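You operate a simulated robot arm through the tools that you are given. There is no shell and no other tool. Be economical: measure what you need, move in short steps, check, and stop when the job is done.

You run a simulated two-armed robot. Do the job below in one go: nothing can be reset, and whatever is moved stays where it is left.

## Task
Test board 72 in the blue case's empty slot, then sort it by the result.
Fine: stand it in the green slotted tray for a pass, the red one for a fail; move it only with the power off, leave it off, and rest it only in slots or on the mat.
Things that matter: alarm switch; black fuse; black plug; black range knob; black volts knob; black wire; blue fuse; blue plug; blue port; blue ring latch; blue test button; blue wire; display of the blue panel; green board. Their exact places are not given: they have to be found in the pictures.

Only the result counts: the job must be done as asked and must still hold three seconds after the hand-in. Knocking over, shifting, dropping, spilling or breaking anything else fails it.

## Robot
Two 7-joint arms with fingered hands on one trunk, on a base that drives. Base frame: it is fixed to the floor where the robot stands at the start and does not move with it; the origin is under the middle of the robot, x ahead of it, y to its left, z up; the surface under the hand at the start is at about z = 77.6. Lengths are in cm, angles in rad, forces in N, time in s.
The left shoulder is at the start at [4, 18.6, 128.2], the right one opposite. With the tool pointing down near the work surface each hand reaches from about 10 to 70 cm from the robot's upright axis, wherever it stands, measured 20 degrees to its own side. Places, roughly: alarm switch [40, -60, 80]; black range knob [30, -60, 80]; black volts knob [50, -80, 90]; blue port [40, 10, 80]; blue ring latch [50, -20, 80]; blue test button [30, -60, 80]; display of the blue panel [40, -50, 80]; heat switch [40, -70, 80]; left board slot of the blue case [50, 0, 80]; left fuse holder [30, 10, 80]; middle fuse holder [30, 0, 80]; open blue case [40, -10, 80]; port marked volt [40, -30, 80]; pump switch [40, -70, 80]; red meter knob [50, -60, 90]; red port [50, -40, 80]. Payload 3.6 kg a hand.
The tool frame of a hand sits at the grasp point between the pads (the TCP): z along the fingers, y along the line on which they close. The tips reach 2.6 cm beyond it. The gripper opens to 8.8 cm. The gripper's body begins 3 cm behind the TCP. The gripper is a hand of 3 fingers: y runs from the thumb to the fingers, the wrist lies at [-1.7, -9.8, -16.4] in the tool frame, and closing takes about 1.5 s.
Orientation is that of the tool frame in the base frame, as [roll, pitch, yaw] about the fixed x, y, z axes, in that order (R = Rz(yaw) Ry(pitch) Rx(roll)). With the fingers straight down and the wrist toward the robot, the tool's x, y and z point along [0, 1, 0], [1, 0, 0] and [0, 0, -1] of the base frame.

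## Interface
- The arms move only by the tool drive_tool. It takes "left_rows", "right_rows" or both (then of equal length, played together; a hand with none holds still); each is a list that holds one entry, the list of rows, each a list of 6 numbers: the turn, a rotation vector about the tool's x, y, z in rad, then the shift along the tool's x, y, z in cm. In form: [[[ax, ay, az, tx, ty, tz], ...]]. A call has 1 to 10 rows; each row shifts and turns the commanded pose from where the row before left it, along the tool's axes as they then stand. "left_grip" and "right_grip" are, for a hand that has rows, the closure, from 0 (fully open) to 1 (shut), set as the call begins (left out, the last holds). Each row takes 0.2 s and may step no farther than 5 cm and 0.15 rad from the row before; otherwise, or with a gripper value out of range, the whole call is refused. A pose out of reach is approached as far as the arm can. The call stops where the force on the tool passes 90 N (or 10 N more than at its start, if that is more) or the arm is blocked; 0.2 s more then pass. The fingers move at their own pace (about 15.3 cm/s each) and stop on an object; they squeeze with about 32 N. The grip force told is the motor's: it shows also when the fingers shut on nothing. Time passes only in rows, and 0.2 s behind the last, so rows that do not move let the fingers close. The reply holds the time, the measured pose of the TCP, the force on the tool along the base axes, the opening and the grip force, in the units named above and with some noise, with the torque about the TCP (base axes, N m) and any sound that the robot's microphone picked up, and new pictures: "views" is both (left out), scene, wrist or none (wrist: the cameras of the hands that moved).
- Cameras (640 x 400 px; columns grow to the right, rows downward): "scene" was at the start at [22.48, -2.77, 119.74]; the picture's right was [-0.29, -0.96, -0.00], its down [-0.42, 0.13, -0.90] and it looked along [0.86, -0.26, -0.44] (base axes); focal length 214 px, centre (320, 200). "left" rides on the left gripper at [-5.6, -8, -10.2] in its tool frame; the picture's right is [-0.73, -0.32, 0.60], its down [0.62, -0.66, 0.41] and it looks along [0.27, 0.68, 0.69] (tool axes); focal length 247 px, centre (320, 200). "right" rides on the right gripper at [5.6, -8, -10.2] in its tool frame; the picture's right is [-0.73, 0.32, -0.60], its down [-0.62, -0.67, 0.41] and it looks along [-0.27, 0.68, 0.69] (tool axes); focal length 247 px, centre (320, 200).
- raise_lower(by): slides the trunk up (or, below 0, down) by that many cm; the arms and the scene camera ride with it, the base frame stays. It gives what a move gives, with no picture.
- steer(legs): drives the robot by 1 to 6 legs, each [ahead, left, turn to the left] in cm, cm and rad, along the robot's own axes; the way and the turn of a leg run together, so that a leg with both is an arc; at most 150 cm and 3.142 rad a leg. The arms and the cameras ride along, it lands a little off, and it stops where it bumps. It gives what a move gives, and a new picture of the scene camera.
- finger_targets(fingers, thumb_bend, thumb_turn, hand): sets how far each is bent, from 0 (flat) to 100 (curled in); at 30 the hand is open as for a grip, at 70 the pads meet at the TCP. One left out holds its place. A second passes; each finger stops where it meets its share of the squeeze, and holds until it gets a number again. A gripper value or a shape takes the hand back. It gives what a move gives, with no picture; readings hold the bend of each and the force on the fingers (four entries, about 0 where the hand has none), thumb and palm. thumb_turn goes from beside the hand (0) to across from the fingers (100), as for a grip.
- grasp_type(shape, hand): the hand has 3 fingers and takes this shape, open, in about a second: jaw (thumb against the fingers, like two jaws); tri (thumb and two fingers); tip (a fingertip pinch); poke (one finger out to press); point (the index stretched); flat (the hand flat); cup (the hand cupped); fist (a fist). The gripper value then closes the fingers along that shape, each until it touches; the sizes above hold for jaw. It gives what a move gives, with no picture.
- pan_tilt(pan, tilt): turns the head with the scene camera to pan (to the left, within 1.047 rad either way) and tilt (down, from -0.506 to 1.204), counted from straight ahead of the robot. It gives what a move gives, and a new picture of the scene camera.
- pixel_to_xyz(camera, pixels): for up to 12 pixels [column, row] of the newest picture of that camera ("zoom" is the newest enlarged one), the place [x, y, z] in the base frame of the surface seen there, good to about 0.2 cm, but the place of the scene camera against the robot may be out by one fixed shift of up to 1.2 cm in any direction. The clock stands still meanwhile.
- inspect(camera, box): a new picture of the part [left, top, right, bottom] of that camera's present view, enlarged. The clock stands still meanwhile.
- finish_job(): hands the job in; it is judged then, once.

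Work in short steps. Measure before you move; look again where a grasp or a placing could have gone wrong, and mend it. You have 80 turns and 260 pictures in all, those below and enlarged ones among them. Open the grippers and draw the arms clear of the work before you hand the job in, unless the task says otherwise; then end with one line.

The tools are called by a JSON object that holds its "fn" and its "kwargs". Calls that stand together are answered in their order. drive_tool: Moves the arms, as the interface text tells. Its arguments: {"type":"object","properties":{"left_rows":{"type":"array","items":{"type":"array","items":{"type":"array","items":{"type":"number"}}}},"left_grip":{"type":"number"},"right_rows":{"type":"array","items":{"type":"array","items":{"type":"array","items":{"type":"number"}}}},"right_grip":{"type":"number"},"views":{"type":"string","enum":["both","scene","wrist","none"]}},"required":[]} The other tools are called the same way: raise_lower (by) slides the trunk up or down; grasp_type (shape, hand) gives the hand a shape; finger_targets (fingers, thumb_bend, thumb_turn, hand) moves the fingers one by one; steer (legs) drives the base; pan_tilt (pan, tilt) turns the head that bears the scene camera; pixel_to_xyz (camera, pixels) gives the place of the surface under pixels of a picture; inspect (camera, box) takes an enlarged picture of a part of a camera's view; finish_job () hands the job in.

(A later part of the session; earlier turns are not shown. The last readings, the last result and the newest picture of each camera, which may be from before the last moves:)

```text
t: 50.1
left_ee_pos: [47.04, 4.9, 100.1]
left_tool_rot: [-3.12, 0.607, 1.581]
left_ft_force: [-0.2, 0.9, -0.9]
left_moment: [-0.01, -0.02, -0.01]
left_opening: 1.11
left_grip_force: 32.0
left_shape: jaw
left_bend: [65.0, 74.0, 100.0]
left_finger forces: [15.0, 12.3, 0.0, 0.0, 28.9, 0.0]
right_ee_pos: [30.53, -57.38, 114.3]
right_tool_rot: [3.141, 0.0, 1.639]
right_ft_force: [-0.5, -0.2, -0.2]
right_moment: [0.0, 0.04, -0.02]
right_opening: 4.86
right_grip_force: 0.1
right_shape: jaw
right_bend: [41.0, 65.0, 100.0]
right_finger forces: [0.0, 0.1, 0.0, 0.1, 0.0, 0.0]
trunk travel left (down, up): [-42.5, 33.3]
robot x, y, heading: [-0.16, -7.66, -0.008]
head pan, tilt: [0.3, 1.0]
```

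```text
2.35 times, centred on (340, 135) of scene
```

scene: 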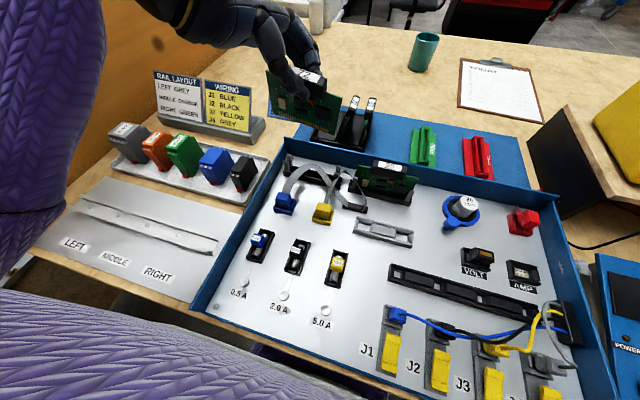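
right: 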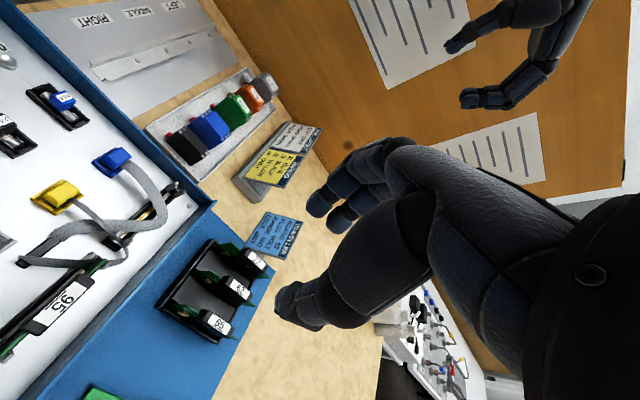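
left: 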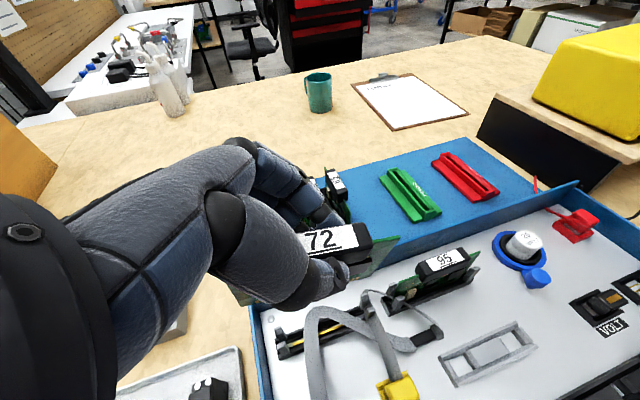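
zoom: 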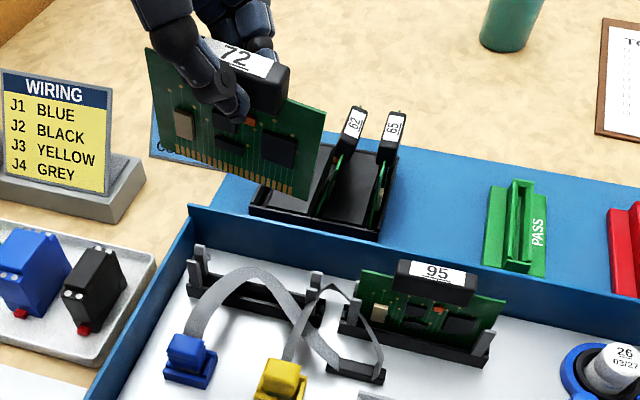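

Board 72 matches 95's orientation (same component layout). Measuring its corners versus 95's and the slot posts.

{"fn": "pixel_to_xyz", "kwargs": {"camera": "zoom", "pixels": [[154, 58], [156, 150], [303, 193], [320, 118], [230, 165], [364, 274], [500, 300], [430, 267], [200, 252], [193, 262], [317, 275], [313, 283]]}}

{"fn": "pixel_to_xyz", "kwargs": {"camera": "zoom", "pixels": [[250, 60], [185, 150], [270, 180], [350, 314], [490, 335], [364, 290], [495, 318], [300, 120], [170, 75]]}}

```text
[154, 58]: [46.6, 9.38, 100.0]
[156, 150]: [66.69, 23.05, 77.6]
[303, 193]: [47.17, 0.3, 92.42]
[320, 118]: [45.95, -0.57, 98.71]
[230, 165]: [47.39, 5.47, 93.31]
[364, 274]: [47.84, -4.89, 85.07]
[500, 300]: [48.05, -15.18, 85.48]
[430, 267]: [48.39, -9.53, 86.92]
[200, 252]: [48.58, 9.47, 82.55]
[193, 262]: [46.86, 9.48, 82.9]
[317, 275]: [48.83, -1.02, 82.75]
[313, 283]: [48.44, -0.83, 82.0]
```

```text
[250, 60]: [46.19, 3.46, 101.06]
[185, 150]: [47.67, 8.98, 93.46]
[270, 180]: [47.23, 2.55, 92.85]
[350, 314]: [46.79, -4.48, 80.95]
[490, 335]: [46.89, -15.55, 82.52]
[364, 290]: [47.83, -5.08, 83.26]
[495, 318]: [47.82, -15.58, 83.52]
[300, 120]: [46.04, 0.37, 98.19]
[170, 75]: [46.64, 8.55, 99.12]
```

Relative to 95, the board leans ~0.17 rad (top toward robot), is yawed ~0.06 and tilted in-plane ~0.1. Correcting those and re-measuring.

{"fn": "drive_tool", "kwargs": {"left_rows": [[[0.053, -0.05, -0.073, 0, 0, 0], [0.053, -0.05, -0.073, 0, 0, 0], [0, 0, 0, 0, 0, 0]]], "views": "scene"}}

{"fn": "inspect", "kwargs": {"camera": "scene", "box": [250, 50, 430, 220]}}

```text
t: 50.9
left_ee_pos: [47.14, 4.75, 100.11]
left_tool_rot: [-2.891, 0.686, 1.78]
left_ft_force: [-0.1, 0.5, -0.7]
left_moment: [0.0, -0.03, -0.01]
left_opening: 1.11
left_grip_force: 32.0
left_shape: jaw
left_bend: [66.0, 74.0, 100.0]
left_finger forces: [14.9, 13.8, 0.1, 0.0, 28.4, 0.1]
right_ee_pos: [30.47, -57.49, 114.16]
right_tool_rot: [3.141, 0.0, 1.638]
right_ft_force: [0.2, -0.2, 0.5]
right_moment: [-0.02, -0.01, -0.01]
right_opening: 4.87
right_grip_force: 0.1
right_shape: jaw
right_bend: [41.0, 65.0, 100.0]
right_finger forces: [0.0, 0.0, 0.0, 0.0, 0.0, 0.1]
trunk travel left (down, up): [-42.5, 33.3]
robot x, y, heading: [-0.46, -7.86, 0.002]
head pan, tilt: [0.3, 1.0]
```

scene: 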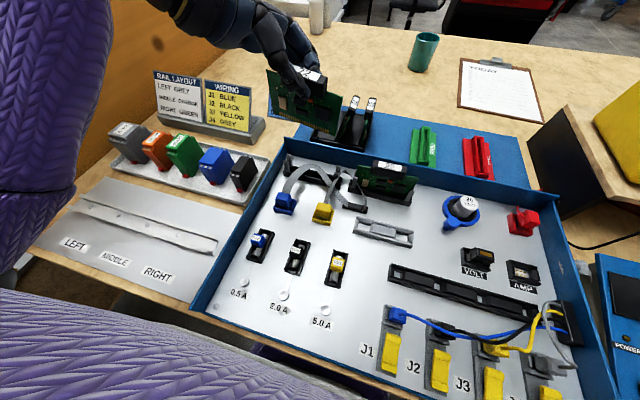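

```text
2.35 times, centred on (340, 135) of scene
```

zoom: 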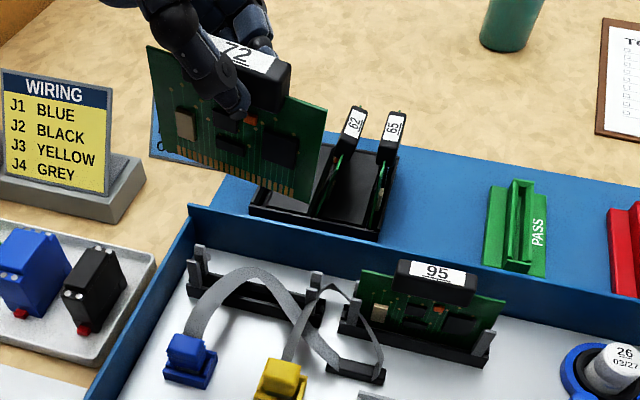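

Re-measuring the board's front face.

{"fn": "pixel_to_xyz", "kwargs": {"camera": "zoom", "pixels": [[154, 54], [160, 153], [302, 198], [322, 116], [175, 156], [290, 192], [225, 172], [300, 180], [165, 70], [160, 60], [308, 112], [312, 190]]}}

```text
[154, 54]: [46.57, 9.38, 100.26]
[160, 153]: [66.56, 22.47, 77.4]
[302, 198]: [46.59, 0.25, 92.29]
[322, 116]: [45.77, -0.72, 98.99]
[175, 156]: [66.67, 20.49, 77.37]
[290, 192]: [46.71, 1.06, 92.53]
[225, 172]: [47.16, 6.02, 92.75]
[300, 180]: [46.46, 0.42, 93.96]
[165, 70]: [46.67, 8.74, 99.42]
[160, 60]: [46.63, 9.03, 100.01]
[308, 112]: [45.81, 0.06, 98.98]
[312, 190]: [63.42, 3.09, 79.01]
```

The board's apparent change doesn't match the commanded rotation; checking the wrist view to see whether it shifted in the grip.

{"fn": "inspect", "kwargs": {"camera": "left", "box": [200, 150, 440, 330]}}

{"fn": "inspect", "kwargs": {"camera": "scene", "box": [250, 40, 350, 120]}}

```text
2.22 times, centred on (320, 240) of left
```

zoom: 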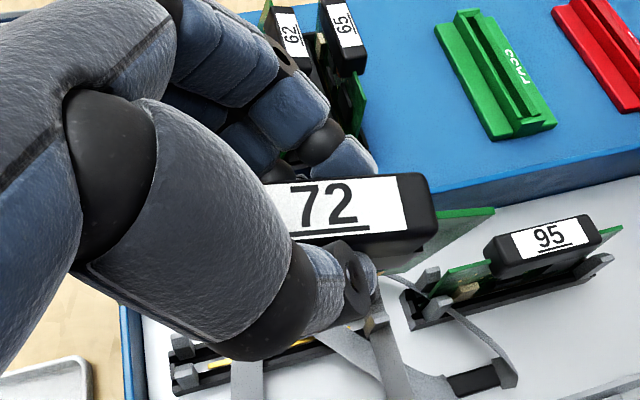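

```text
5.00 times, centred on (300, 80) of scene
```

zoom: 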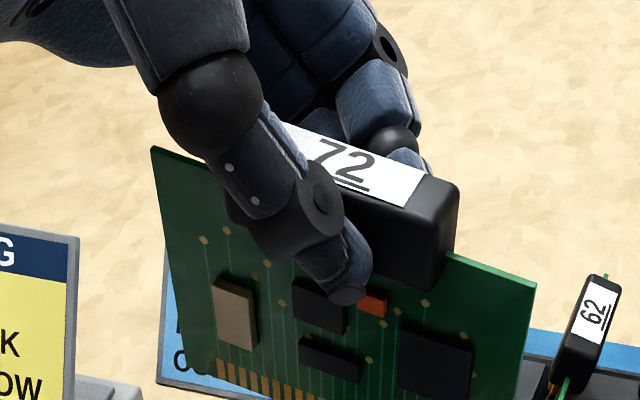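

The board pivots somewhat freely in the grip (hanging from a point 0.45 cm off-centre). I'll apply a yaw/lean correction about the tool z axis, wait a second, and measure again.

{"fn": "drive_tool", "kwargs": {"left_rows": [[[0, 0, -0.1, 0, 0, 0], [0, 0, 0, 0, 0, 0], [0, 0, 0, 0, 0, 0], [0, 0, 0, 0, 0, 0], [0, 0, 0, 0, 0, 0]]], "views": "none"}}

{"fn": "inspect", "kwargs": {"camera": "scene", "box": [250, 40, 350, 140]}}

```text
t: 52.1
left_ee_pos: [47.1, 4.65, 100.23]
left_tool_rot: [-2.817, 0.656, 1.901]
left_ft_force: [0.0, 0.2, -0.1]
left_moment: [0.02, 0.0, 0.02]
left_opening: 1.07
left_grip_force: 32.2
left_shape: jaw
left_bend: [66.0, 74.0, 100.0]
left_finger forces: [14.9, 13.8, 0.0, 0.0, 28.2, 0.0]
right_ee_pos: [30.49, -57.44, 114.2]
right_tool_rot: [-3.141, 0.001, 1.639]
right_ft_force: [-0.3, -0.6, -0.1]
right_moment: [-0.04, -0.06, 0.03]
right_opening: 4.86
right_grip_force: 0.1
right_shape: jaw
right_bend: [41.0, 65.0, 100.0]
right_finger forces: [0.0, 0.0, 0.0, 0.0, 0.0, 0.0]
trunk travel left (down, up): [-42.5, 33.3]
robot x, y, heading: [-0.02, -7.74, 0.004]
head pan, tilt: [0.3, 1.0]
```

```text
4.00 times, centred on (300, 90) of scene
```

zoom: 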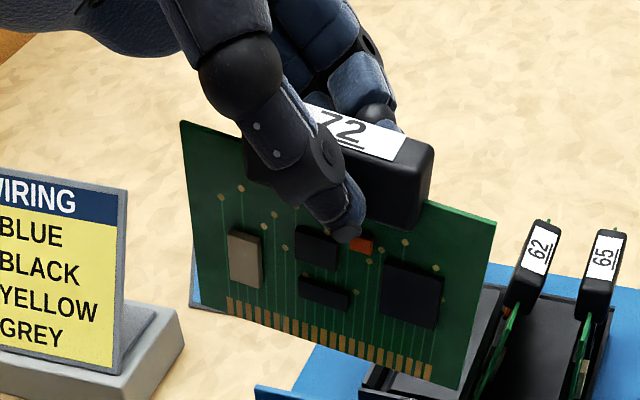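

Measuring board corners in this zoom.

{"fn": "pixel_to_xyz", "kwargs": {"camera": "zoom", "pixels": [[186, 128], [203, 305], [455, 382], [488, 226], [200, 145], [215, 300], [440, 370], [470, 230], [215, 220], [470, 300], [245, 315], [420, 340]]}}

```text
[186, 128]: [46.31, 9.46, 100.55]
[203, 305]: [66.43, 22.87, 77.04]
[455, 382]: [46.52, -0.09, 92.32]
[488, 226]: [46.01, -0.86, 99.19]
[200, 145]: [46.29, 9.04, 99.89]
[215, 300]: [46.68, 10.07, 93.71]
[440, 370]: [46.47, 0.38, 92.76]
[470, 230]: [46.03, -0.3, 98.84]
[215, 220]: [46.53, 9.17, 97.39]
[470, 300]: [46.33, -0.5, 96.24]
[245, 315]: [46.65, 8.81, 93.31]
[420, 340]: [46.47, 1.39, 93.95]
```

Now yaw error ≈0.03, lean ≈0.06; in-plane ≈0.13 hangs freely and should level itself on seating. Small correction, then move +1.4 cm in x and 8 cm down, just above the posts.

{"fn": "drive_tool", "kwargs": {"left_rows": [[[0.027, 0, -0.061, 0, 0, 0], [0, 0, 0, 1.51, 1.12, 1.95], [0, 0, 0, 1.51, 1.12, 1.95], [0, 0, 0, 1.51, 1.12, 1.95], [0, 0, 0, 0, 0, 0]]], "views": "wrist"}}

{"fn": "inspect", "kwargs": {"camera": "scene", "box": [260, 80, 390, 220]}}

```text
t: 53.3
left_ee_pos: [47.87, 4.94, 92.07]
left_tool_rot: [-2.749, 0.635, 1.971]
left_ft_force: [-0.4, 0.4, -0.1]
left_moment: [0.03, -0.01, -0.02]
left_opening: 1.09
left_grip_force: 32.1
left_shape: jaw
left_bend: [66.0, 74.0, 100.0]
left_finger forces: [14.8, 13.7, 0.0, 0.0, 28.1, 0.0]
right_ee_pos: [30.56, -57.42, 114.25]
right_tool_rot: [-3.141, 0.0, 1.638]
right_ft_force: [0.0, 0.1, 0.1]
right_moment: [0.02, 0.0, 0.0]
right_opening: 4.88
right_grip_force: 0.0
right_shape: jaw
right_bend: [41.0, 65.0, 100.0]
right_finger forces: [0.0, 0.0, 0.0, 0.0, 0.1, 0.1]
trunk travel left (down, up): [-42.5, 33.3]
robot x, y, heading: [-0.07, -7.97, 0.001]
head pan, tilt: [0.3, 1.0]
```

left: 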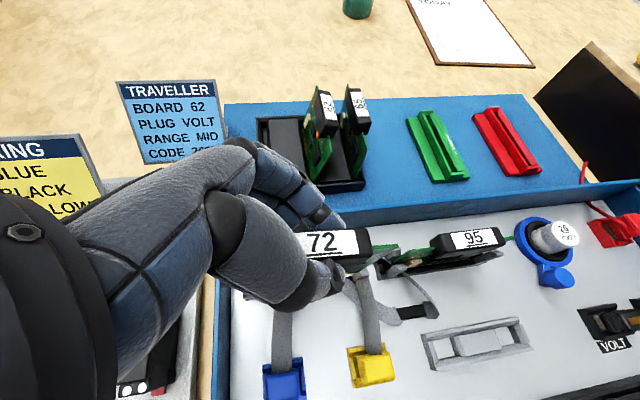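

```text
2.86 times, centred on (325, 150) of scene
```

zoom: 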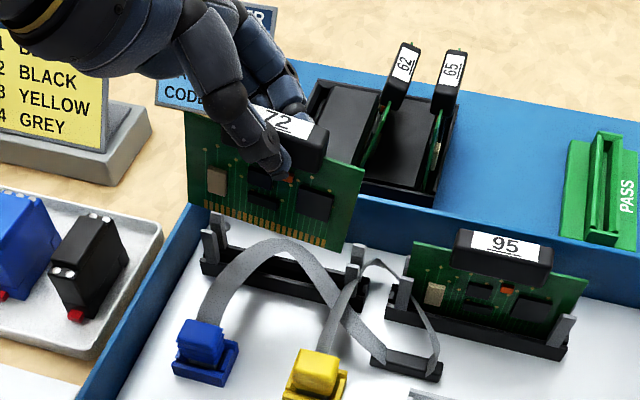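

Measuring the board edges against the posts and board 95 in this zoom.

{"fn": "pixel_to_xyz", "kwargs": {"camera": "zoom", "pixels": [[190, 122], [192, 195], [338, 245], [358, 172], [200, 135], [330, 235], [345, 180], [195, 170], [418, 245], [582, 282], [415, 270], [570, 300]]}}

{"fn": "pixel_to_xyz", "kwargs": {"camera": "zoom", "pixels": [[209, 232], [218, 215], [356, 247], [352, 256], [404, 280], [566, 318], [320, 130], [265, 115], [500, 242], [545, 255]]}}

```text
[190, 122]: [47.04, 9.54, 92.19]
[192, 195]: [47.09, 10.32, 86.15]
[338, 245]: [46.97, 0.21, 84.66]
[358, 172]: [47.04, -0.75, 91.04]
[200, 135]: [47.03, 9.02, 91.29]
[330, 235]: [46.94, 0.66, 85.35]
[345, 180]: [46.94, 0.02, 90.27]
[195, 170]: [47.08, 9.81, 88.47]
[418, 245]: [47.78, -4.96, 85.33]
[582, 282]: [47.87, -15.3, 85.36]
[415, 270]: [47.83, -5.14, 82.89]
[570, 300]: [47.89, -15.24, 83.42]
```

```text
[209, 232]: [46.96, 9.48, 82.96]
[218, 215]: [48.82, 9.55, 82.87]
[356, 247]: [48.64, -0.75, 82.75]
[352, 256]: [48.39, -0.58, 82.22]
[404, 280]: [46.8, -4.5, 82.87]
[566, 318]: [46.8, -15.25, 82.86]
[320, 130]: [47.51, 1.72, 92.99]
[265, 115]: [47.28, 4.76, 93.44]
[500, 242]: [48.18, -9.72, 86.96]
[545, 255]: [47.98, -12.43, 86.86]
```

Board is now vertical and parallel; it needs +0.83 in x and −0.25 in y. Doing that, then lowering 2.5 cm to just enter the guides.

{"fn": "drive_tool", "kwargs": {"left_rows": [[[0, 0, 0, -0.446, 0.742, 0.048], [0, 0, 0, 0.593, 0.308, 0.744], [0, 0, 0, 0.593, 0.308, 0.744], [0, 0, 0, 0.297, 0.154, 0.372]]], "views": "none"}}

{"fn": "inspect", "kwargs": {"camera": "scene", "box": [260, 80, 390, 220]}}

```text
t: 54.3
left_ee_pos: [48.83, 4.51, 89.57]
left_tool_rot: [-2.748, 0.634, 1.97]
left_ft_force: [0.1, 0.2, -0.7]
left_moment: [-0.02, -0.02, 0.01]
left_opening: 1.07
left_grip_force: 32.0
left_shape: jaw
left_bend: [66.0, 74.0, 100.0]
left_finger forces: [14.9, 13.5, 0.0, 0.1, 28.2, 0.0]
right_ee_pos: [30.51, -57.31, 114.09]
right_tool_rot: [-3.14, 0.0, 1.638]
right_ft_force: [0.0, 0.0, -0.1]
right_moment: [-0.01, 0.0, -0.01]
right_opening: 4.89
right_grip_force: 0.1
right_shape: jaw
right_bend: [41.0, 65.0, 100.0]
right_finger forces: [0.1, 0.0, 0.1, 0.1, 0.0, 0.1]
trunk travel left (down, up): [-42.5, 33.3]
robot x, y, heading: [0.09, -7.57, -0.002]
head pan, tilt: [0.3, 1.0]
```

```text
2.86 times, centred on (325, 150) of scene
```

zoom: 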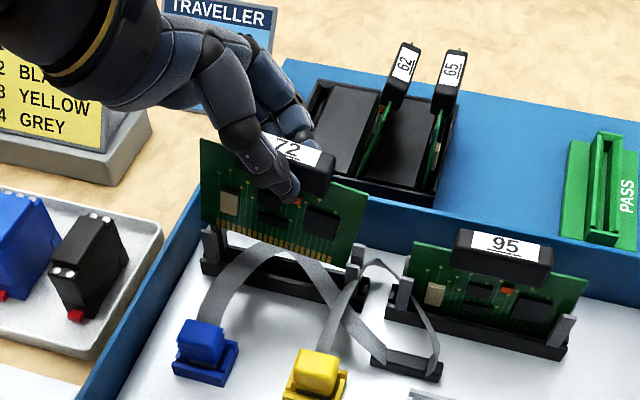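

The lower right corner is at the posts. Quick check of the board's plane and the posts.

{"fn": "pixel_to_xyz", "kwargs": {"camera": "zoom", "pixels": [[204, 145], [207, 222], [343, 262], [362, 195], [325, 258], [210, 180], [355, 215], [212, 238], [358, 250], [354, 262]]}}

```text
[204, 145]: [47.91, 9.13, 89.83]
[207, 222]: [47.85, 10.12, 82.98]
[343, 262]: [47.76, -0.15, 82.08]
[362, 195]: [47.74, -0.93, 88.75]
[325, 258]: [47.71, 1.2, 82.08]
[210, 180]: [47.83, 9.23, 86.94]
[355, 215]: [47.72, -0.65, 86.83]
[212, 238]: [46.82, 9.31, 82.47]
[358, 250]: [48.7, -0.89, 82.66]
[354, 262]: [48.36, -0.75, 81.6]
```

Aligned at x≈47.8 (95 is at 47.85). Lowering 3 cm in small steps while watching the force.

{"fn": "drive_tool", "kwargs": {"left_rows": [[[0, 0, 0, 0.297, 0.154, 0.372], [0, 0, 0, 0.297, 0.154, 0.372], [0, 0, 0, 0.297, 0.154, 0.372], [0, 0, 0, 0.297, 0.154, 0.372], [0, 0, 0, 0.297, 0.154, 0.372], [0, 0, 0, 0.297, 0.154, 0.372]]], "views": "wrist"}}

{"fn": "inspect", "kwargs": {"camera": "scene", "box": [260, 80, 390, 220]}}

```text
t: 55.7
left_ee_pos: [48.78, 4.54, 86.58]
left_tool_rot: [-2.745, 0.634, 1.973]
left_ft_force: [-0.3, 0.7, -0.8]
left_moment: [0.0, -0.01, -0.03]
left_opening: 1.09
left_grip_force: 31.7
left_shape: jaw
left_bend: [66.0, 74.0, 100.0]
left_finger forces: [14.9, 13.5, 0.0, 0.0, 28.2, 0.0]
right_ee_pos: [30.61, -57.38, 114.2]
right_tool_rot: [3.141, 0.0, 1.638]
right_ft_force: [-0.3, 0.1, 0.5]
right_moment: [0.01, -0.01, 0.01]
right_opening: 4.88
right_grip_force: 0.0
right_shape: jaw
right_bend: [41.0, 65.0, 100.0]
right_finger forces: [0.0, 0.0, 0.0, 0.0, 0.0, 0.0]
trunk travel left (down, up): [-42.5, 33.3]
robot x, y, heading: [-0.24, -7.77, -0.009]
head pan, tilt: [0.3, 1.0]
```

left: 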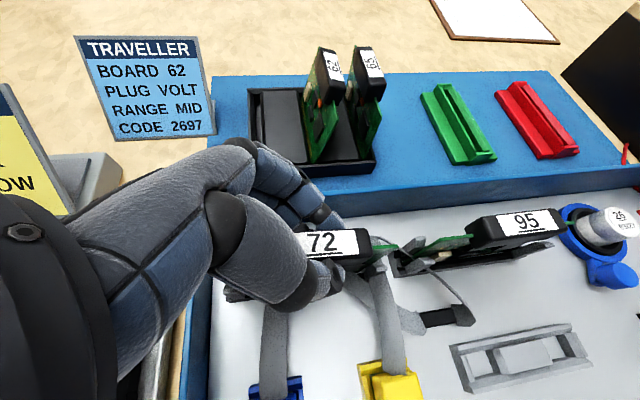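

```text
2.86 times, centred on (325, 150) of scene
```

zoom: 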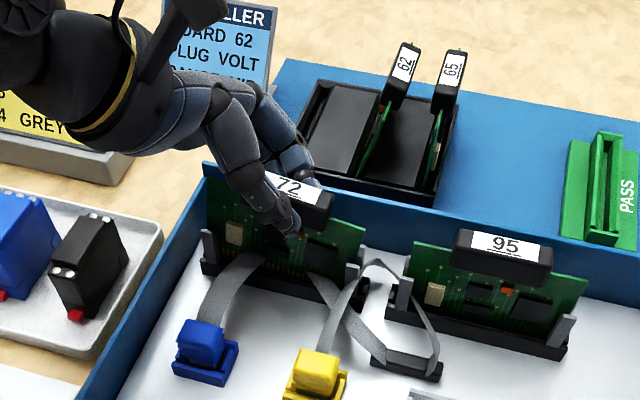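

No contact yet; continuing in 0.3 cm steps until it seats.

{"fn": "drive_tool", "kwargs": {"left_rows": [[[0, 0, 0, 0.178, 0.092, 0.223], [0, 0, 0, 0.178, 0.092, 0.223], [0, 0, 0, 0.178, 0.092, 0.223], [0, 0, 0, 0.178, 0.092, 0.223]]], "views": "none"}}

{"fn": "inspect", "kwargs": {"camera": "scene", "box": [260, 80, 390, 220]}}

```text
t: 56.7
left_ee_pos: [48.8, 4.65, 85.62]
left_tool_rot: [-2.751, 0.638, 1.969]
left_ft_force: [-0.9, 3.0, 11.3]
left_moment: [-0.4, 0.1, -0.02]
left_opening: 1.11
left_grip_force: 31.8
left_shape: jaw
left_bend: [66.0, 74.0, 100.0]
left_finger forces: [19.6, 19.8, 0.1, 0.0, 32.4, 0.0]
right_ee_pos: [30.46, -57.44, 114.16]
right_tool_rot: [3.14, -0.001, 1.638]
right_ft_force: [-0.9, -0.8, 0.8]
right_moment: [0.0, -0.02, 0.01]
right_opening: 4.86
right_grip_force: 0.2
right_shape: jaw
right_bend: [41.0, 65.0, 100.0]
right_finger forces: [0.0, 0.1, 0.0, 0.0, 0.0, 0.1]
trunk travel left (down, up): [-42.5, 33.3]
robot x, y, heading: [0.19, -7.41, 0.003]
head pan, tilt: [0.3, 1.0]
```

```text
2.86 times, centred on (325, 150) of scene
```

zoom: 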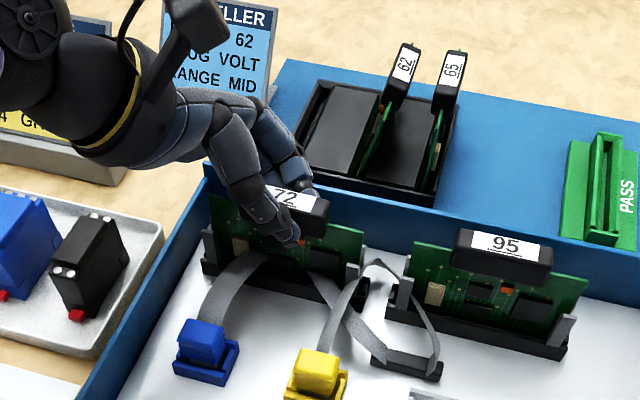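

Contact at ~11 N. Checking heights of corners and handle against board 95.

{"fn": "pixel_to_xyz", "kwargs": {"camera": "zoom", "pixels": [[213, 197], [362, 235], [315, 205], [325, 212], [340, 228], [420, 248], [582, 284], [515, 245], [545, 257], [225, 206]]}}

```text
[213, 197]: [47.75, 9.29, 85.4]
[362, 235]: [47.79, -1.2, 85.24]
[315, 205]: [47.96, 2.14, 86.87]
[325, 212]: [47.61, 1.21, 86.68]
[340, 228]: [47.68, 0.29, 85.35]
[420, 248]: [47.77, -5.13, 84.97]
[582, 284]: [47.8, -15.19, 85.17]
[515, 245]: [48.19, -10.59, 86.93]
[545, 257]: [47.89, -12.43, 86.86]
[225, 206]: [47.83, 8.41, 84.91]
```

The board is level and matches 95's height within noise. Pressing a little more to make sure it's seated.

{"fn": "drive_tool", "kwargs": {"left_rows": [[[0, 0, 0, 0.119, 0.062, 0.149], [0, 0, 0, 0.119, 0.062, 0.149], [0, 0, 0, 0, 0, 0]]], "views": "none"}}

{"fn": "inspect", "kwargs": {"camera": "scene", "box": [270, 130, 390, 210]}}

```text
t: 57.5
left_ee_pos: [48.8, 4.59, 85.5]
left_tool_rot: [-2.759, 0.642, 1.965]
left_ft_force: [-0.8, 7.2, 28.5]
left_moment: [-0.43, 0.16, -0.04]
left_opening: 1.3
left_grip_force: 32.0
left_shape: jaw
left_bend: [74.0, 74.0, 100.0]
left_finger forces: [23.9, 13.0, 0.0, 0.0, 34.4, 0.1]
right_ee_pos: [30.41, -57.42, 114.32]
right_tool_rot: [3.141, 0.001, 1.638]
right_ft_force: [0.4, -0.9, 0.1]
right_moment: [0.02, 0.0, -0.02]
right_opening: 4.89
right_grip_force: 0.0
right_shape: jaw
right_bend: [41.0, 65.0, 100.0]
right_finger forces: [0.1, 0.0, 0.0, 0.0, 0.0, 0.2]
trunk travel left (down, up): [-42.5, 33.3]
robot x, y, heading: [-0.26, -8.17, -0.001]
head pan, tilt: [0.3, 1.0]
```

```text
5.00 times, centred on (330, 170) of scene
```

zoom: 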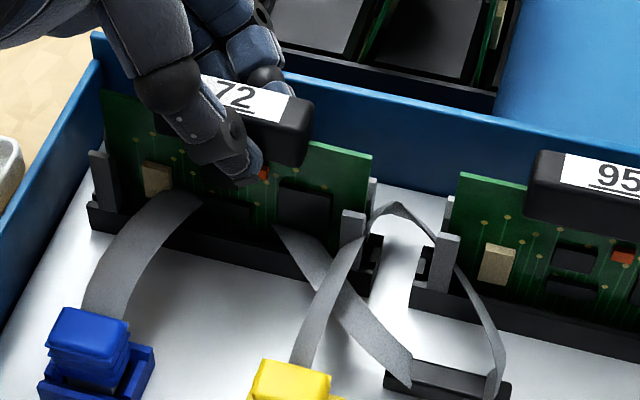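

Comparing component heights on both boards (orange chip and beige part) to verify full seating.

{"fn": "pixel_to_xyz", "kwargs": {"camera": "zoom", "pixels": [[264, 175], [622, 257], [157, 178], [497, 265], [300, 205], [580, 258], [290, 128], [575, 205], [110, 98], [470, 182], [365, 162]]}}

```text
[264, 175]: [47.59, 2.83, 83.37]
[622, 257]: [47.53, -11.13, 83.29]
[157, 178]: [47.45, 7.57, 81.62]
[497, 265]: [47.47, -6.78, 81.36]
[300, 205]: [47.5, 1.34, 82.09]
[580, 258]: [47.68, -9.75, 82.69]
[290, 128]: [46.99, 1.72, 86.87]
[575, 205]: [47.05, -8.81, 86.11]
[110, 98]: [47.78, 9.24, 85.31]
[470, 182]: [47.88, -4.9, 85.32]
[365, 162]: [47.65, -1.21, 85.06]
```

Heights agree within ~0.1–0.2 cm. Releasing the board and lifting slightly.

{"fn": "drive_tool", "kwargs": {"left_rows": [[[0, 0, 0, -0.1, -0.05, -0.12], [0, 0, 0, 0, 0, 0], [0, 0, 0, 0, 0, 0], [0, 0, 0, -0.593, -0.308, -0.744], [0, 0, 0, -1.186, -0.616, -1.488], [0, 0, 0, -1.186, -0.616, -1.488], [0, 0, 0, -1.186, -0.616, -1.488]]], "left_grip": 0.55, "views": "wrist"}}

{"fn": "inspect", "kwargs": {"camera": "scene", "box": [260, 80, 390, 220]}}

```text
t: 59.1
left_ee_pos: [48.94, 4.49, 92.15]
left_tool_rot: [-2.747, 0.634, 1.973]
left_ft_force: [0.2, 0.3, 0.1]
left_moment: [0.01, -0.01, 0.0]
left_opening: 3.92
left_grip_force: 0.0
left_shape: jaw
left_bend: [45.0, 70.0, 100.0]
left_finger forces: [0.0, 0.0, 0.0, 0.0, 0.1, 0.0]
right_ee_pos: [30.46, -57.35, 114.2]
right_tool_rot: [-3.141, 0.0, 1.639]
right_ft_force: [-0.1, 0.1, 0.3]
right_moment: [0.0, 0.0, -0.02]
right_opening: 4.88
right_grip_force: 0.0
right_shape: jaw
right_bend: [41.0, 65.0, 100.0]
right_finger forces: [0.0, 0.0, 0.0, 0.0, 0.1, 0.1]
trunk travel left (down, up): [-42.5, 33.3]
robot x, y, heading: [-0.29, -7.59, -0.003]
head pan, tilt: [0.3, 1.0]
```

left: 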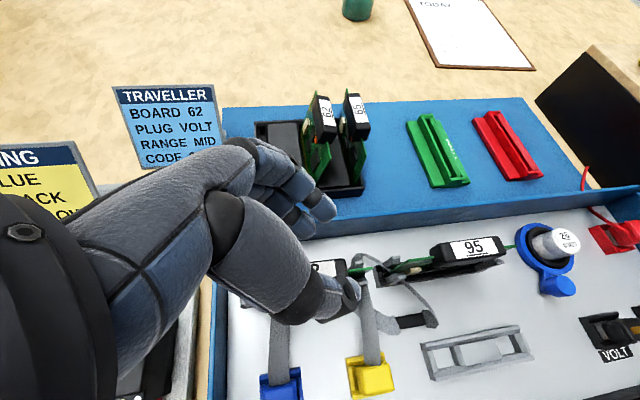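

```text
2.86 times, centred on (325, 150) of scene
```

zoom: 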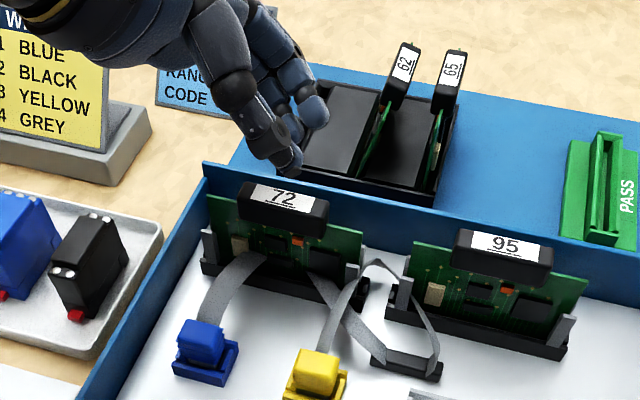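

Board 72 stands in the slot. While the left hand is free, I'll mend board 62: raise, turn the hand back to close along y.

{"fn": "drive_tool", "kwargs": {"left_rows": [[[0, 0, 0, -2.372, -1.232, -2.976], [0, 0, 0, -2.372, -1.232, -2.976], [0, 0, 0, -2.372, -1.232, -2.976], [0, 0, 0, -2.372, -1.232, -2.976], [0, 0, 0, -2.372, -1.232, -2.976], [0, 0, 0, -2.372, -1.232, -2.976]]], "left_grip": 0.45, "views": "none"}}

{"fn": "drive_tool", "kwargs": {"left_rows": [[[-0.1041, -0.0164, -0.0967, 0, 0, 0], [-0.1041, -0.0164, -0.0967, 0, 0, 0], [-0.1041, -0.0164, -0.0967, 0, 0, 0], [-0.1041, -0.0164, -0.0967, 0, 0, 0], [-0.1041, -0.0164, -0.0967, 0, 0, 0], [-0.1041, -0.0164, -0.0967, 0, 0, 0], [-0.1041, -0.0164, -0.0967, 0, 0, 0], [-0.1041, -0.0164, -0.0967, 0, 0, 0], [-0.1041, -0.0164, -0.0967, 0, 0, 0], [-0.1041, -0.0164, -0.0967, 0, 0, 0]]], "views": "scene"}}

```text
t: 60.5
left_ee_pos: [48.84, 4.67, 116.19]
left_tool_rot: [-2.749, 0.633, 1.971]
left_ft_force: [-0.5, 0.2, 0.2]
left_moment: [0.0, -0.02, 0.01]
left_opening: 4.8
left_grip_force: 0.1
left_shape: jaw
left_bend: [41.0, 65.0, 100.0]
left_finger forces: [0.0, 0.1, 0.0, 0.0, 0.1, 0.0]
right_ee_pos: [30.63, -57.31, 114.14]
right_tool_rot: [3.141, 0.001, 1.638]
right_ft_force: [-0.6, -0.5, -0.2]
right_moment: [0.03, 0.0, 0.01]
right_opening: 4.89
right_grip_force: 0.0
right_shape: jaw
right_bend: [41.0, 65.0, 100.0]
right_finger forces: [0.1, 0.0, 0.0, 0.0, 0.1, 0.0]
trunk travel left (down, up): [-42.5, 33.3]
robot x, y, heading: [-0.22, -7.55, -0.0]
head pan, tilt: [0.3, 1.0]
```

```text
t: 62.7
left_ee_pos: [54.02, 5.89, 116.79]
left_tool_rot: [3.14, 0.601, 3.139]
left_ft_force: [0.6, 0.0, -0.8]
left_moment: [-0.01, 0.01, 0.01]
left_opening: 4.78
left_grip_force: 0.0
left_shape: jaw
left_bend: [41.0, 65.0, 100.0]
left_finger forces: [0.0, 0.0, 0.0, 0.0, 0.0, 0.0]
left hand out of reach, approached as far as the arm can: row 9, 10
right_ee_pos: [30.53, -57.43, 114.24]
right_tool_rot: [-3.141, -0.001, 1.642]
right_ft_force: [-0.4, 0.0, 0.3]
right_moment: [0.04, 0.0, -0.01]
right_opening: 4.86
right_grip_force: 0.0
right_shape: jaw
right_bend: [41.0, 65.0, 100.0]
right_finger forces: [0.0, 0.0, 0.0, 0.0, 0.1, 0.1]
trunk travel left (down, up): [-42.5, 33.3]
robot x, y, heading: [0.04, -7.61, -0.003]
head pan, tilt: [0.3, 1.0]
```

scene: 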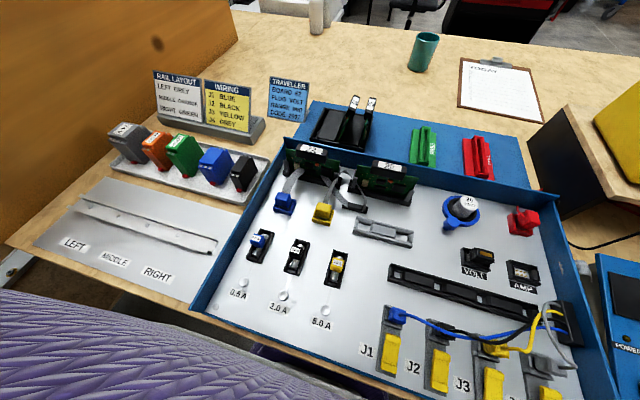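

Orientation is good. Moving to a hover in front of the 62/65 gap and viewing.

{"fn": "drive_tool", "kwargs": {"left_rows": [[[0, 0, 0, 1.48, -0.58, 3.55], [0, 0, 0, 1.48, -0.58, 3.55], [0, 0, 0, 1.48, -0.58, 3.55], [0, 0, 0, 1.48, -0.58, 3.55], [0, 0, 0, 1.48, -0.58, 3.55]]], "views": "wrist"}}

{"fn": "inspect", "kwargs": {"camera": "scene", "box": [270, 50, 430, 180]}}

```text
t: 63.9
left_ee_pos: [57.92, 2.96, 97.94]
left_tool_rot: [3.141, 0.603, 3.139]
left_ft_force: [-0.5, 0.3, 0.2]
left_moment: [-0.01, -0.02, -0.01]
left_opening: 4.78
left_grip_force: 0.1
left_shape: jaw
left_bend: [41.0, 65.0, 100.0]
left_finger forces: [0.0, 0.0, 0.1, 0.0, 0.1, 0.0]
right_ee_pos: [30.47, -57.46, 114.17]
right_tool_rot: [3.141, 0.001, 1.639]
right_ft_force: [-0.1, 0.1, -0.3]
right_moment: [0.0, -0.03, 0.01]
right_opening: 4.89
right_grip_force: 0.2
right_shape: jaw
right_bend: [41.0, 65.0, 100.0]
right_finger forces: [0.1, 0.0, 0.0, 0.0, 0.0, 0.0]
trunk travel left (down, up): [-42.5, 33.3]
robot x, y, heading: [0.04, -7.88, -0.0]
head pan, tilt: [0.3, 1.0]
```

left: 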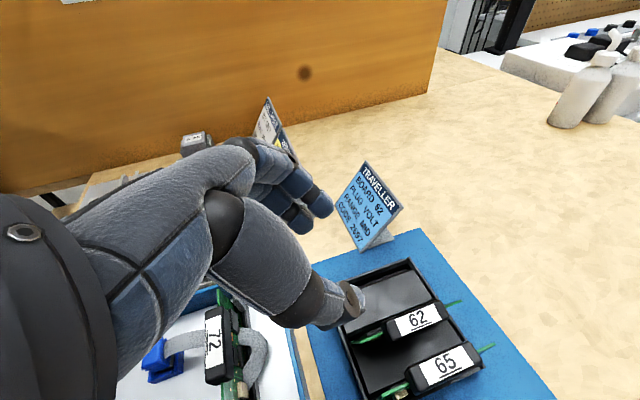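

```text
3.08 times, centred on (350, 115) of scene
```

zoom: 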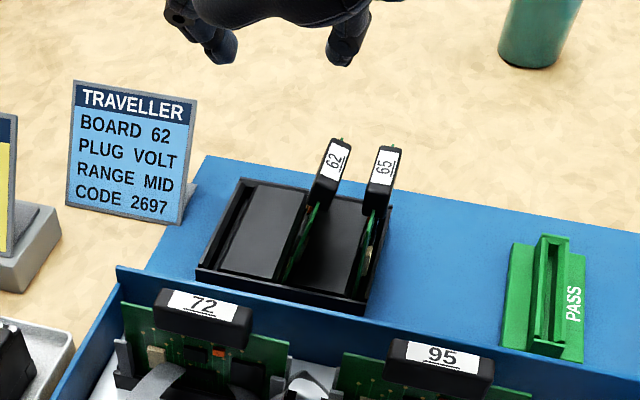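

Measuring 62 and 65 from the wrist camera: handles, front corners and rack edges.

{"fn": "pixel_to_xyz", "kwargs": {"camera": "left", "pixels": [[417, 318], [445, 364], [362, 338], [392, 390], [400, 333], [455, 303], [490, 346], [370, 365], [358, 300], [352, 318]]}}

{"fn": "inspect", "kwargs": {"camera": "left", "box": [300, 260, 500, 400]}}

```text
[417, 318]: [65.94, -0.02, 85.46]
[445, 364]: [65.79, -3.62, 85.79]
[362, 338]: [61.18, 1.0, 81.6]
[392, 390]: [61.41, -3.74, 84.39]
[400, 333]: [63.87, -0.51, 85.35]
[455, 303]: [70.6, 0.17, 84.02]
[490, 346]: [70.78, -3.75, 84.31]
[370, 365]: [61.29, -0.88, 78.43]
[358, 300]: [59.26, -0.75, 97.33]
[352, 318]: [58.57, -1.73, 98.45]
```

```text
2.86 times, centred on (400, 330) of left
```

zoom: 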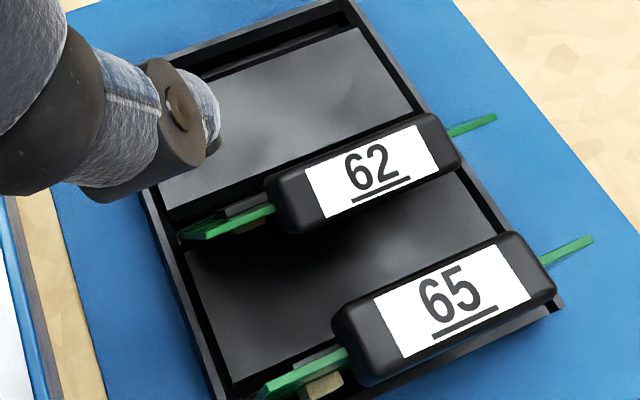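

62 leans ~0.27 rad: its handle is at y=0.0 instead of 1.93. I'll lower the thumb in front part of the 62/65 gap (x≈62, ahead of the handles) and then push 62's PCB toward +y.

{"fn": "drive_tool", "kwargs": {"left_rows": [[[0, 0, 0, -1.97, -1.66, 1.36], [0, 0, 0, 2.05, 0, 2.96], [0, 0, 0, 2.05, 0, 2.96], [0, 0, 0, 2.05, 0, 2.96]]], "views": "wrist"}}

{"fn": "inspect", "kwargs": {"camera": "left", "box": [260, 200, 460, 400]}}

```text
t: 64.9
left_ee_pos: [60.37, 1.14, 87.24]
left_tool_rot: [3.141, 0.605, 3.136]
left_ft_force: [-0.8, -0.2, -0.6]
left_moment: [-0.01, -0.02, 0.03]
left_opening: 4.79
left_grip_force: 0.2
left_shape: jaw
left_bend: [41.0, 65.0, 100.0]
left_finger forces: [0.0, 0.0, 0.1, 0.1, 0.0, 0.0]
right_ee_pos: [30.5, -57.39, 114.19]
right_tool_rot: [3.141, -0.001, 1.638]
right_ft_force: [-0.2, 0.8, -0.4]
right_moment: [0.0, 0.0, -0.01]
right_opening: 4.87
right_grip_force: 0.1
right_shape: jaw
right_bend: [41.0, 65.0, 100.0]
right_finger forces: [0.0, 0.1, 0.0, 0.0, 0.0, 0.0]
trunk travel left (down, up): [-42.5, 33.3]
robot x, y, heading: [-0.21, -8.27, -0.005]
head pan, tilt: [0.3, 1.0]
```

left: 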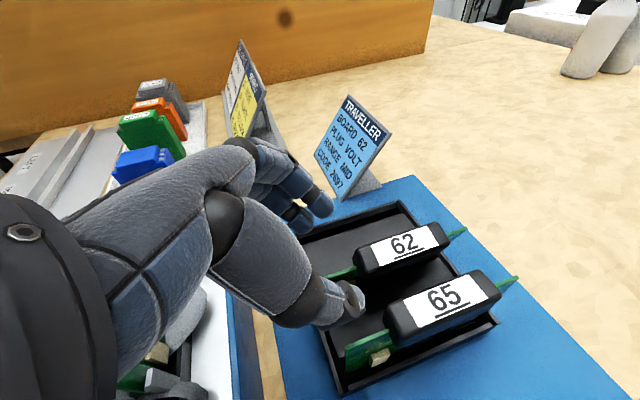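

```text
2.00 times, centred on (360, 300) of left
```

zoom: 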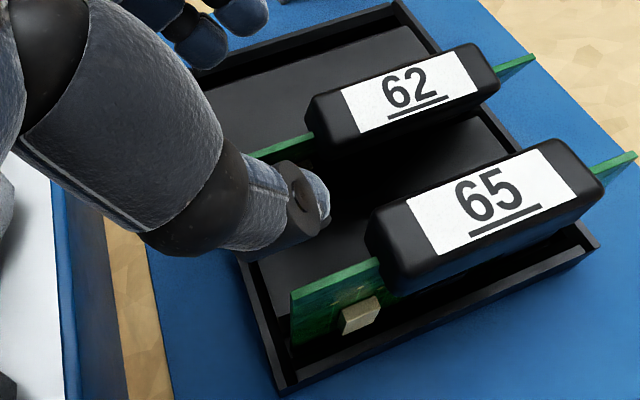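

Measuring the thumb tip versus the PCBs before the last descent.

{"fn": "pixel_to_xyz", "kwargs": {"camera": "zoom", "pixels": [[322, 200], [300, 225], [270, 240], [293, 295], [298, 148], [260, 155], [230, 210]]}}

```text
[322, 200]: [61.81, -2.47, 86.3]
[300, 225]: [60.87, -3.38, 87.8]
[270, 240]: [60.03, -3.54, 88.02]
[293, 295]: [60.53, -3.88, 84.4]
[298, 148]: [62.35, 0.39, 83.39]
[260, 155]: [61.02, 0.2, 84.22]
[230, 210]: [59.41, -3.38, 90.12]
```

Thumb's outer side is at y≈−3.4, too near 65; shifting +0.8 in y, then descending 3.2 cm.

{"fn": "drive_tool", "kwargs": {"left_rows": [[[0, 0, 0, 0, 0.8, 0], [0, 0, 0, 0.91, 0, 1.32], [0, 0, 0, 0.91, 0, 1.32]]], "views": "none"}}

{"fn": "inspect", "kwargs": {"camera": "left", "box": [260, 200, 460, 400]}}

```text
t: 65.7
left_ee_pos: [59.92, 2.3, 85.01]
left_tool_rot: [-3.141, 0.606, 3.14]
left_ft_force: [0.0, -1.0, 0.0]
left_moment: [-0.03, 0.01, -0.01]
left_opening: 4.8
left_grip_force: 0.0
left_shape: jaw
left_bend: [41.0, 65.0, 100.0]
left_finger forces: [0.1, 0.0, 0.1, 0.0, 0.0, 0.0]
left hand out of reach, approached as far as the arm can: row 3
right_ee_pos: [30.56, -57.33, 114.29]
right_tool_rot: [-3.141, 0.002, 1.639]
right_ft_force: [-0.6, -0.1, 0.2]
right_moment: [-0.01, 0.01, -0.02]
right_opening: 4.87
right_grip_force: 0.2
right_shape: jaw
right_bend: [41.0, 65.0, 100.0]
right_finger forces: [0.1, 0.0, 0.0, 0.0, 0.1, 0.0]
trunk travel left (down, up): [-42.5, 33.3]
robot x, y, heading: [-0.03, -7.78, -0.003]
head pan, tilt: [0.3, 1.0]
```

```text
2.00 times, centred on (360, 300) of left
```

zoom: 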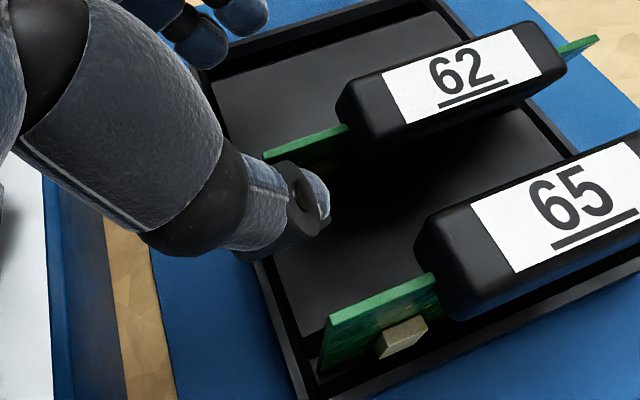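

At the reach limit; lowering the trunk 1.5 cm brings the thumb to PCB level.

{"fn": "raise_lower", "kwargs": {"by": -1.5}}

{"fn": "inspect", "kwargs": {"camera": "left", "box": [260, 200, 460, 400]}}

{"fn": "inspect", "kwargs": {"camera": "scene", "box": [280, 60, 420, 170]}}

```text
t: 66.3
left_ee_pos: [60.02, 2.14, 83.6]
left_tool_rot: [3.141, 0.604, 3.14]
left_ft_force: [0.5, -0.7, 0.7]
left_moment: [0.0, -0.01, -0.03]
left_opening: 4.8
left_grip_force: 0.1
left_shape: jaw
left_bend: [41.0, 65.0, 100.0]
left_finger forces: [0.1, 0.0, 0.0, 0.0, 0.0, 0.0]
right_ee_pos: [30.51, -57.45, 112.68]
right_tool_rot: [-3.141, 0.002, 1.642]
right_ft_force: [-0.3, 0.9, -0.1]
right_moment: [0.0, -0.01, -0.02]
right_opening: 4.86
right_grip_force: 0.1
right_shape: jaw
right_bend: [41.0, 65.0, 100.0]
right_finger forces: [0.1, 0.0, 0.1, 0.0, 0.0, 0.1]
trunk travel left (down, up): [-41.0, 34.8]
robot x, y, heading: [-0.01, -7.48, -0.0]
head pan, tilt: [0.3, 1.0]
```

```text
2.00 times, centred on (360, 300) of left
```

zoom: 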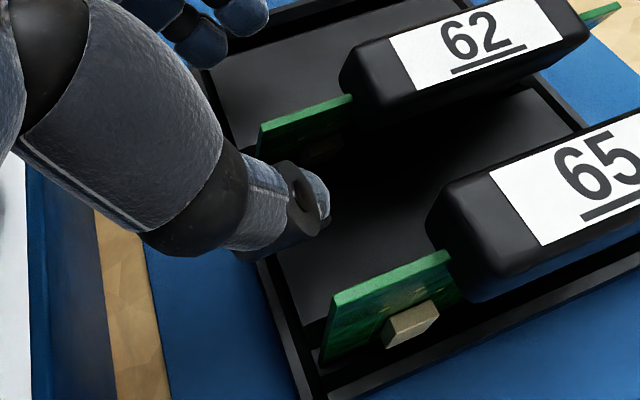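

```text
3.64 times, centred on (350, 115) of scene
```

zoom: 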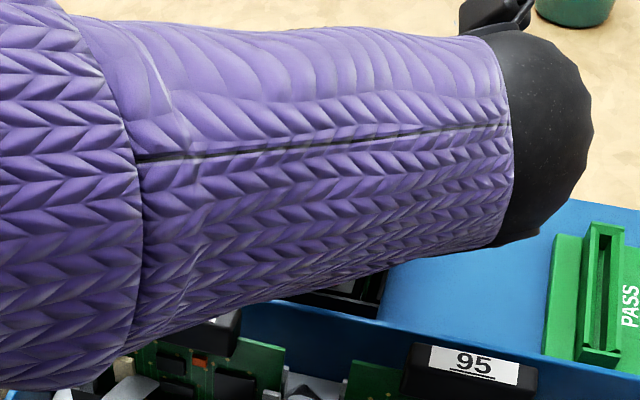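

The thumb is between the PCBs. Pushing +y in small steps to raise board 62.

{"fn": "drive_tool", "kwargs": {"left_rows": [[[0, 0, 0, 0, 0.4, 0], [0, 0, 0, 0, 0.4, 0], [0, 0, 0, 0, 0.4, 0], [0, 0, 0, 0, 0.4, 0]]], "views": "none"}}

{"fn": "inspect", "kwargs": {"camera": "left", "box": [260, 200, 460, 400]}}

```text
t: 67.3
left_ee_pos: [59.94, 3.82, 83.58]
left_tool_rot: [-3.141, 0.602, 3.14]
left_ft_force: [-0.4, 0.6, 0.3]
left_moment: [-0.01, 0.0, 0.01]
left_opening: 4.8
left_grip_force: 0.1
left_shape: jaw
left_bend: [41.0, 65.0, 100.0]
left_finger forces: [0.0, 0.0, 0.0, 0.0, 0.0, 0.1]
right_ee_pos: [30.58, -57.36, 112.68]
right_tool_rot: [-3.141, 0.0, 1.641]
right_ft_force: [0.4, -0.2, -0.3]
right_moment: [0.02, -0.03, -0.01]
right_opening: 4.88
right_grip_force: 0.0
right_shape: jaw
right_bend: [41.0, 65.0, 100.0]
right_finger forces: [0.0, 0.0, 0.1, 0.0, 0.0, 0.1]
trunk travel left (down, up): [-41.0, 34.8]
robot x, y, heading: [-0.27, -7.95, -0.0]
head pan, tilt: [0.3, 1.0]
```

```text
2.00 times, centred on (360, 300) of left
```

zoom: 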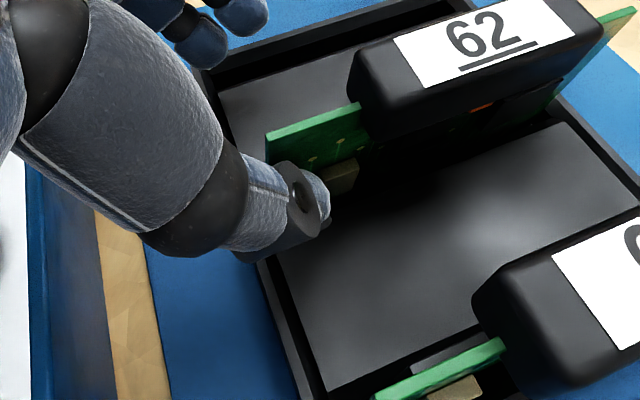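

Board 62 is rising with the thumb. Measuring its handle and front edges.

{"fn": "pixel_to_xyz", "kwargs": {"camera": "zoom", "pixels": [[490, 35], [420, 55], [275, 150], [355, 113], [285, 165], [440, 380], [590, 290]]}}

```text
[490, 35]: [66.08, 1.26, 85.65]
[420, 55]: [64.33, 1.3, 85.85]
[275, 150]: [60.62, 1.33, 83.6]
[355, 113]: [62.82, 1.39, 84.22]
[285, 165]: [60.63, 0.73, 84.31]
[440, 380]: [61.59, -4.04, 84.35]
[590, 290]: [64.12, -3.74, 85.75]
```

62's handle is at y=1.27; pushing 0.65 cm more, then backing off to see if it stays.

{"fn": "drive_tool", "kwargs": {"left_rows": [[[0, 0, 0, 0, 0.35, 0], [0, 0, 0, 0, 0.35, 0], [0, 0, 0, 0, 0, 0], [0, 0, 0, 0, -0.5, 0], [0, 0, 0, 0, -0.5, 0], [0, 0, 0, 0, 0, 0]]], "views": "none"}}

{"fn": "inspect", "kwargs": {"camera": "left", "box": [260, 180, 480, 400]}}

```text
t: 68.7
left_ee_pos: [59.93, 3.48, 83.59]
left_tool_rot: [3.141, 0.603, 3.14]
left_ft_force: [-0.5, -0.1, -0.2]
left_moment: [0.0, 0.01, 0.0]
left_opening: 4.82
left_grip_force: 0.1
left_shape: jaw
left_bend: [41.0, 65.0, 100.0]
left_finger forces: [0.0, 0.0, 0.0, 0.0, 0.0, 0.0]
right_ee_pos: [30.48, -57.36, 112.68]
right_tool_rot: [-3.141, 0.001, 1.639]
right_ft_force: [1.0, 0.3, -0.6]
right_moment: [0.01, -0.02, 0.04]
right_opening: 4.9
right_grip_force: 0.0
right_shape: jaw
right_bend: [41.0, 65.0, 100.0]
right_finger forces: [0.0, 0.0, 0.1, 0.0, 0.1, 0.0]
trunk travel left (down, up): [-41.0, 34.8]
robot x, y, heading: [0.08, -7.81, -0.004]
head pan, tilt: [0.3, 1.0]
```

```text
1.82 times, centred on (370, 290) of left
```

zoom: 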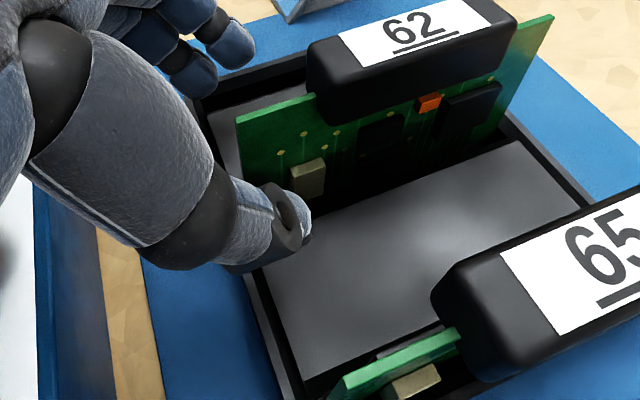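

Checking whether it's upright now.

{"fn": "pixel_to_xyz", "kwargs": {"camera": "zoom", "pixels": [[415, 28], [350, 45], [245, 120], [545, 25], [260, 150], [255, 170], [490, 130], [450, 355], [590, 240]]}}

```text
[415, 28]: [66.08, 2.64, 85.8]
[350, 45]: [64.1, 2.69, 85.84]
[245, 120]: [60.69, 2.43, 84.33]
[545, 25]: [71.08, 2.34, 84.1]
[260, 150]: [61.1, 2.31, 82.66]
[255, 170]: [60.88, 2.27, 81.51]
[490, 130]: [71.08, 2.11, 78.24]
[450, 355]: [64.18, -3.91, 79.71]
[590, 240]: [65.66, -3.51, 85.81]
```

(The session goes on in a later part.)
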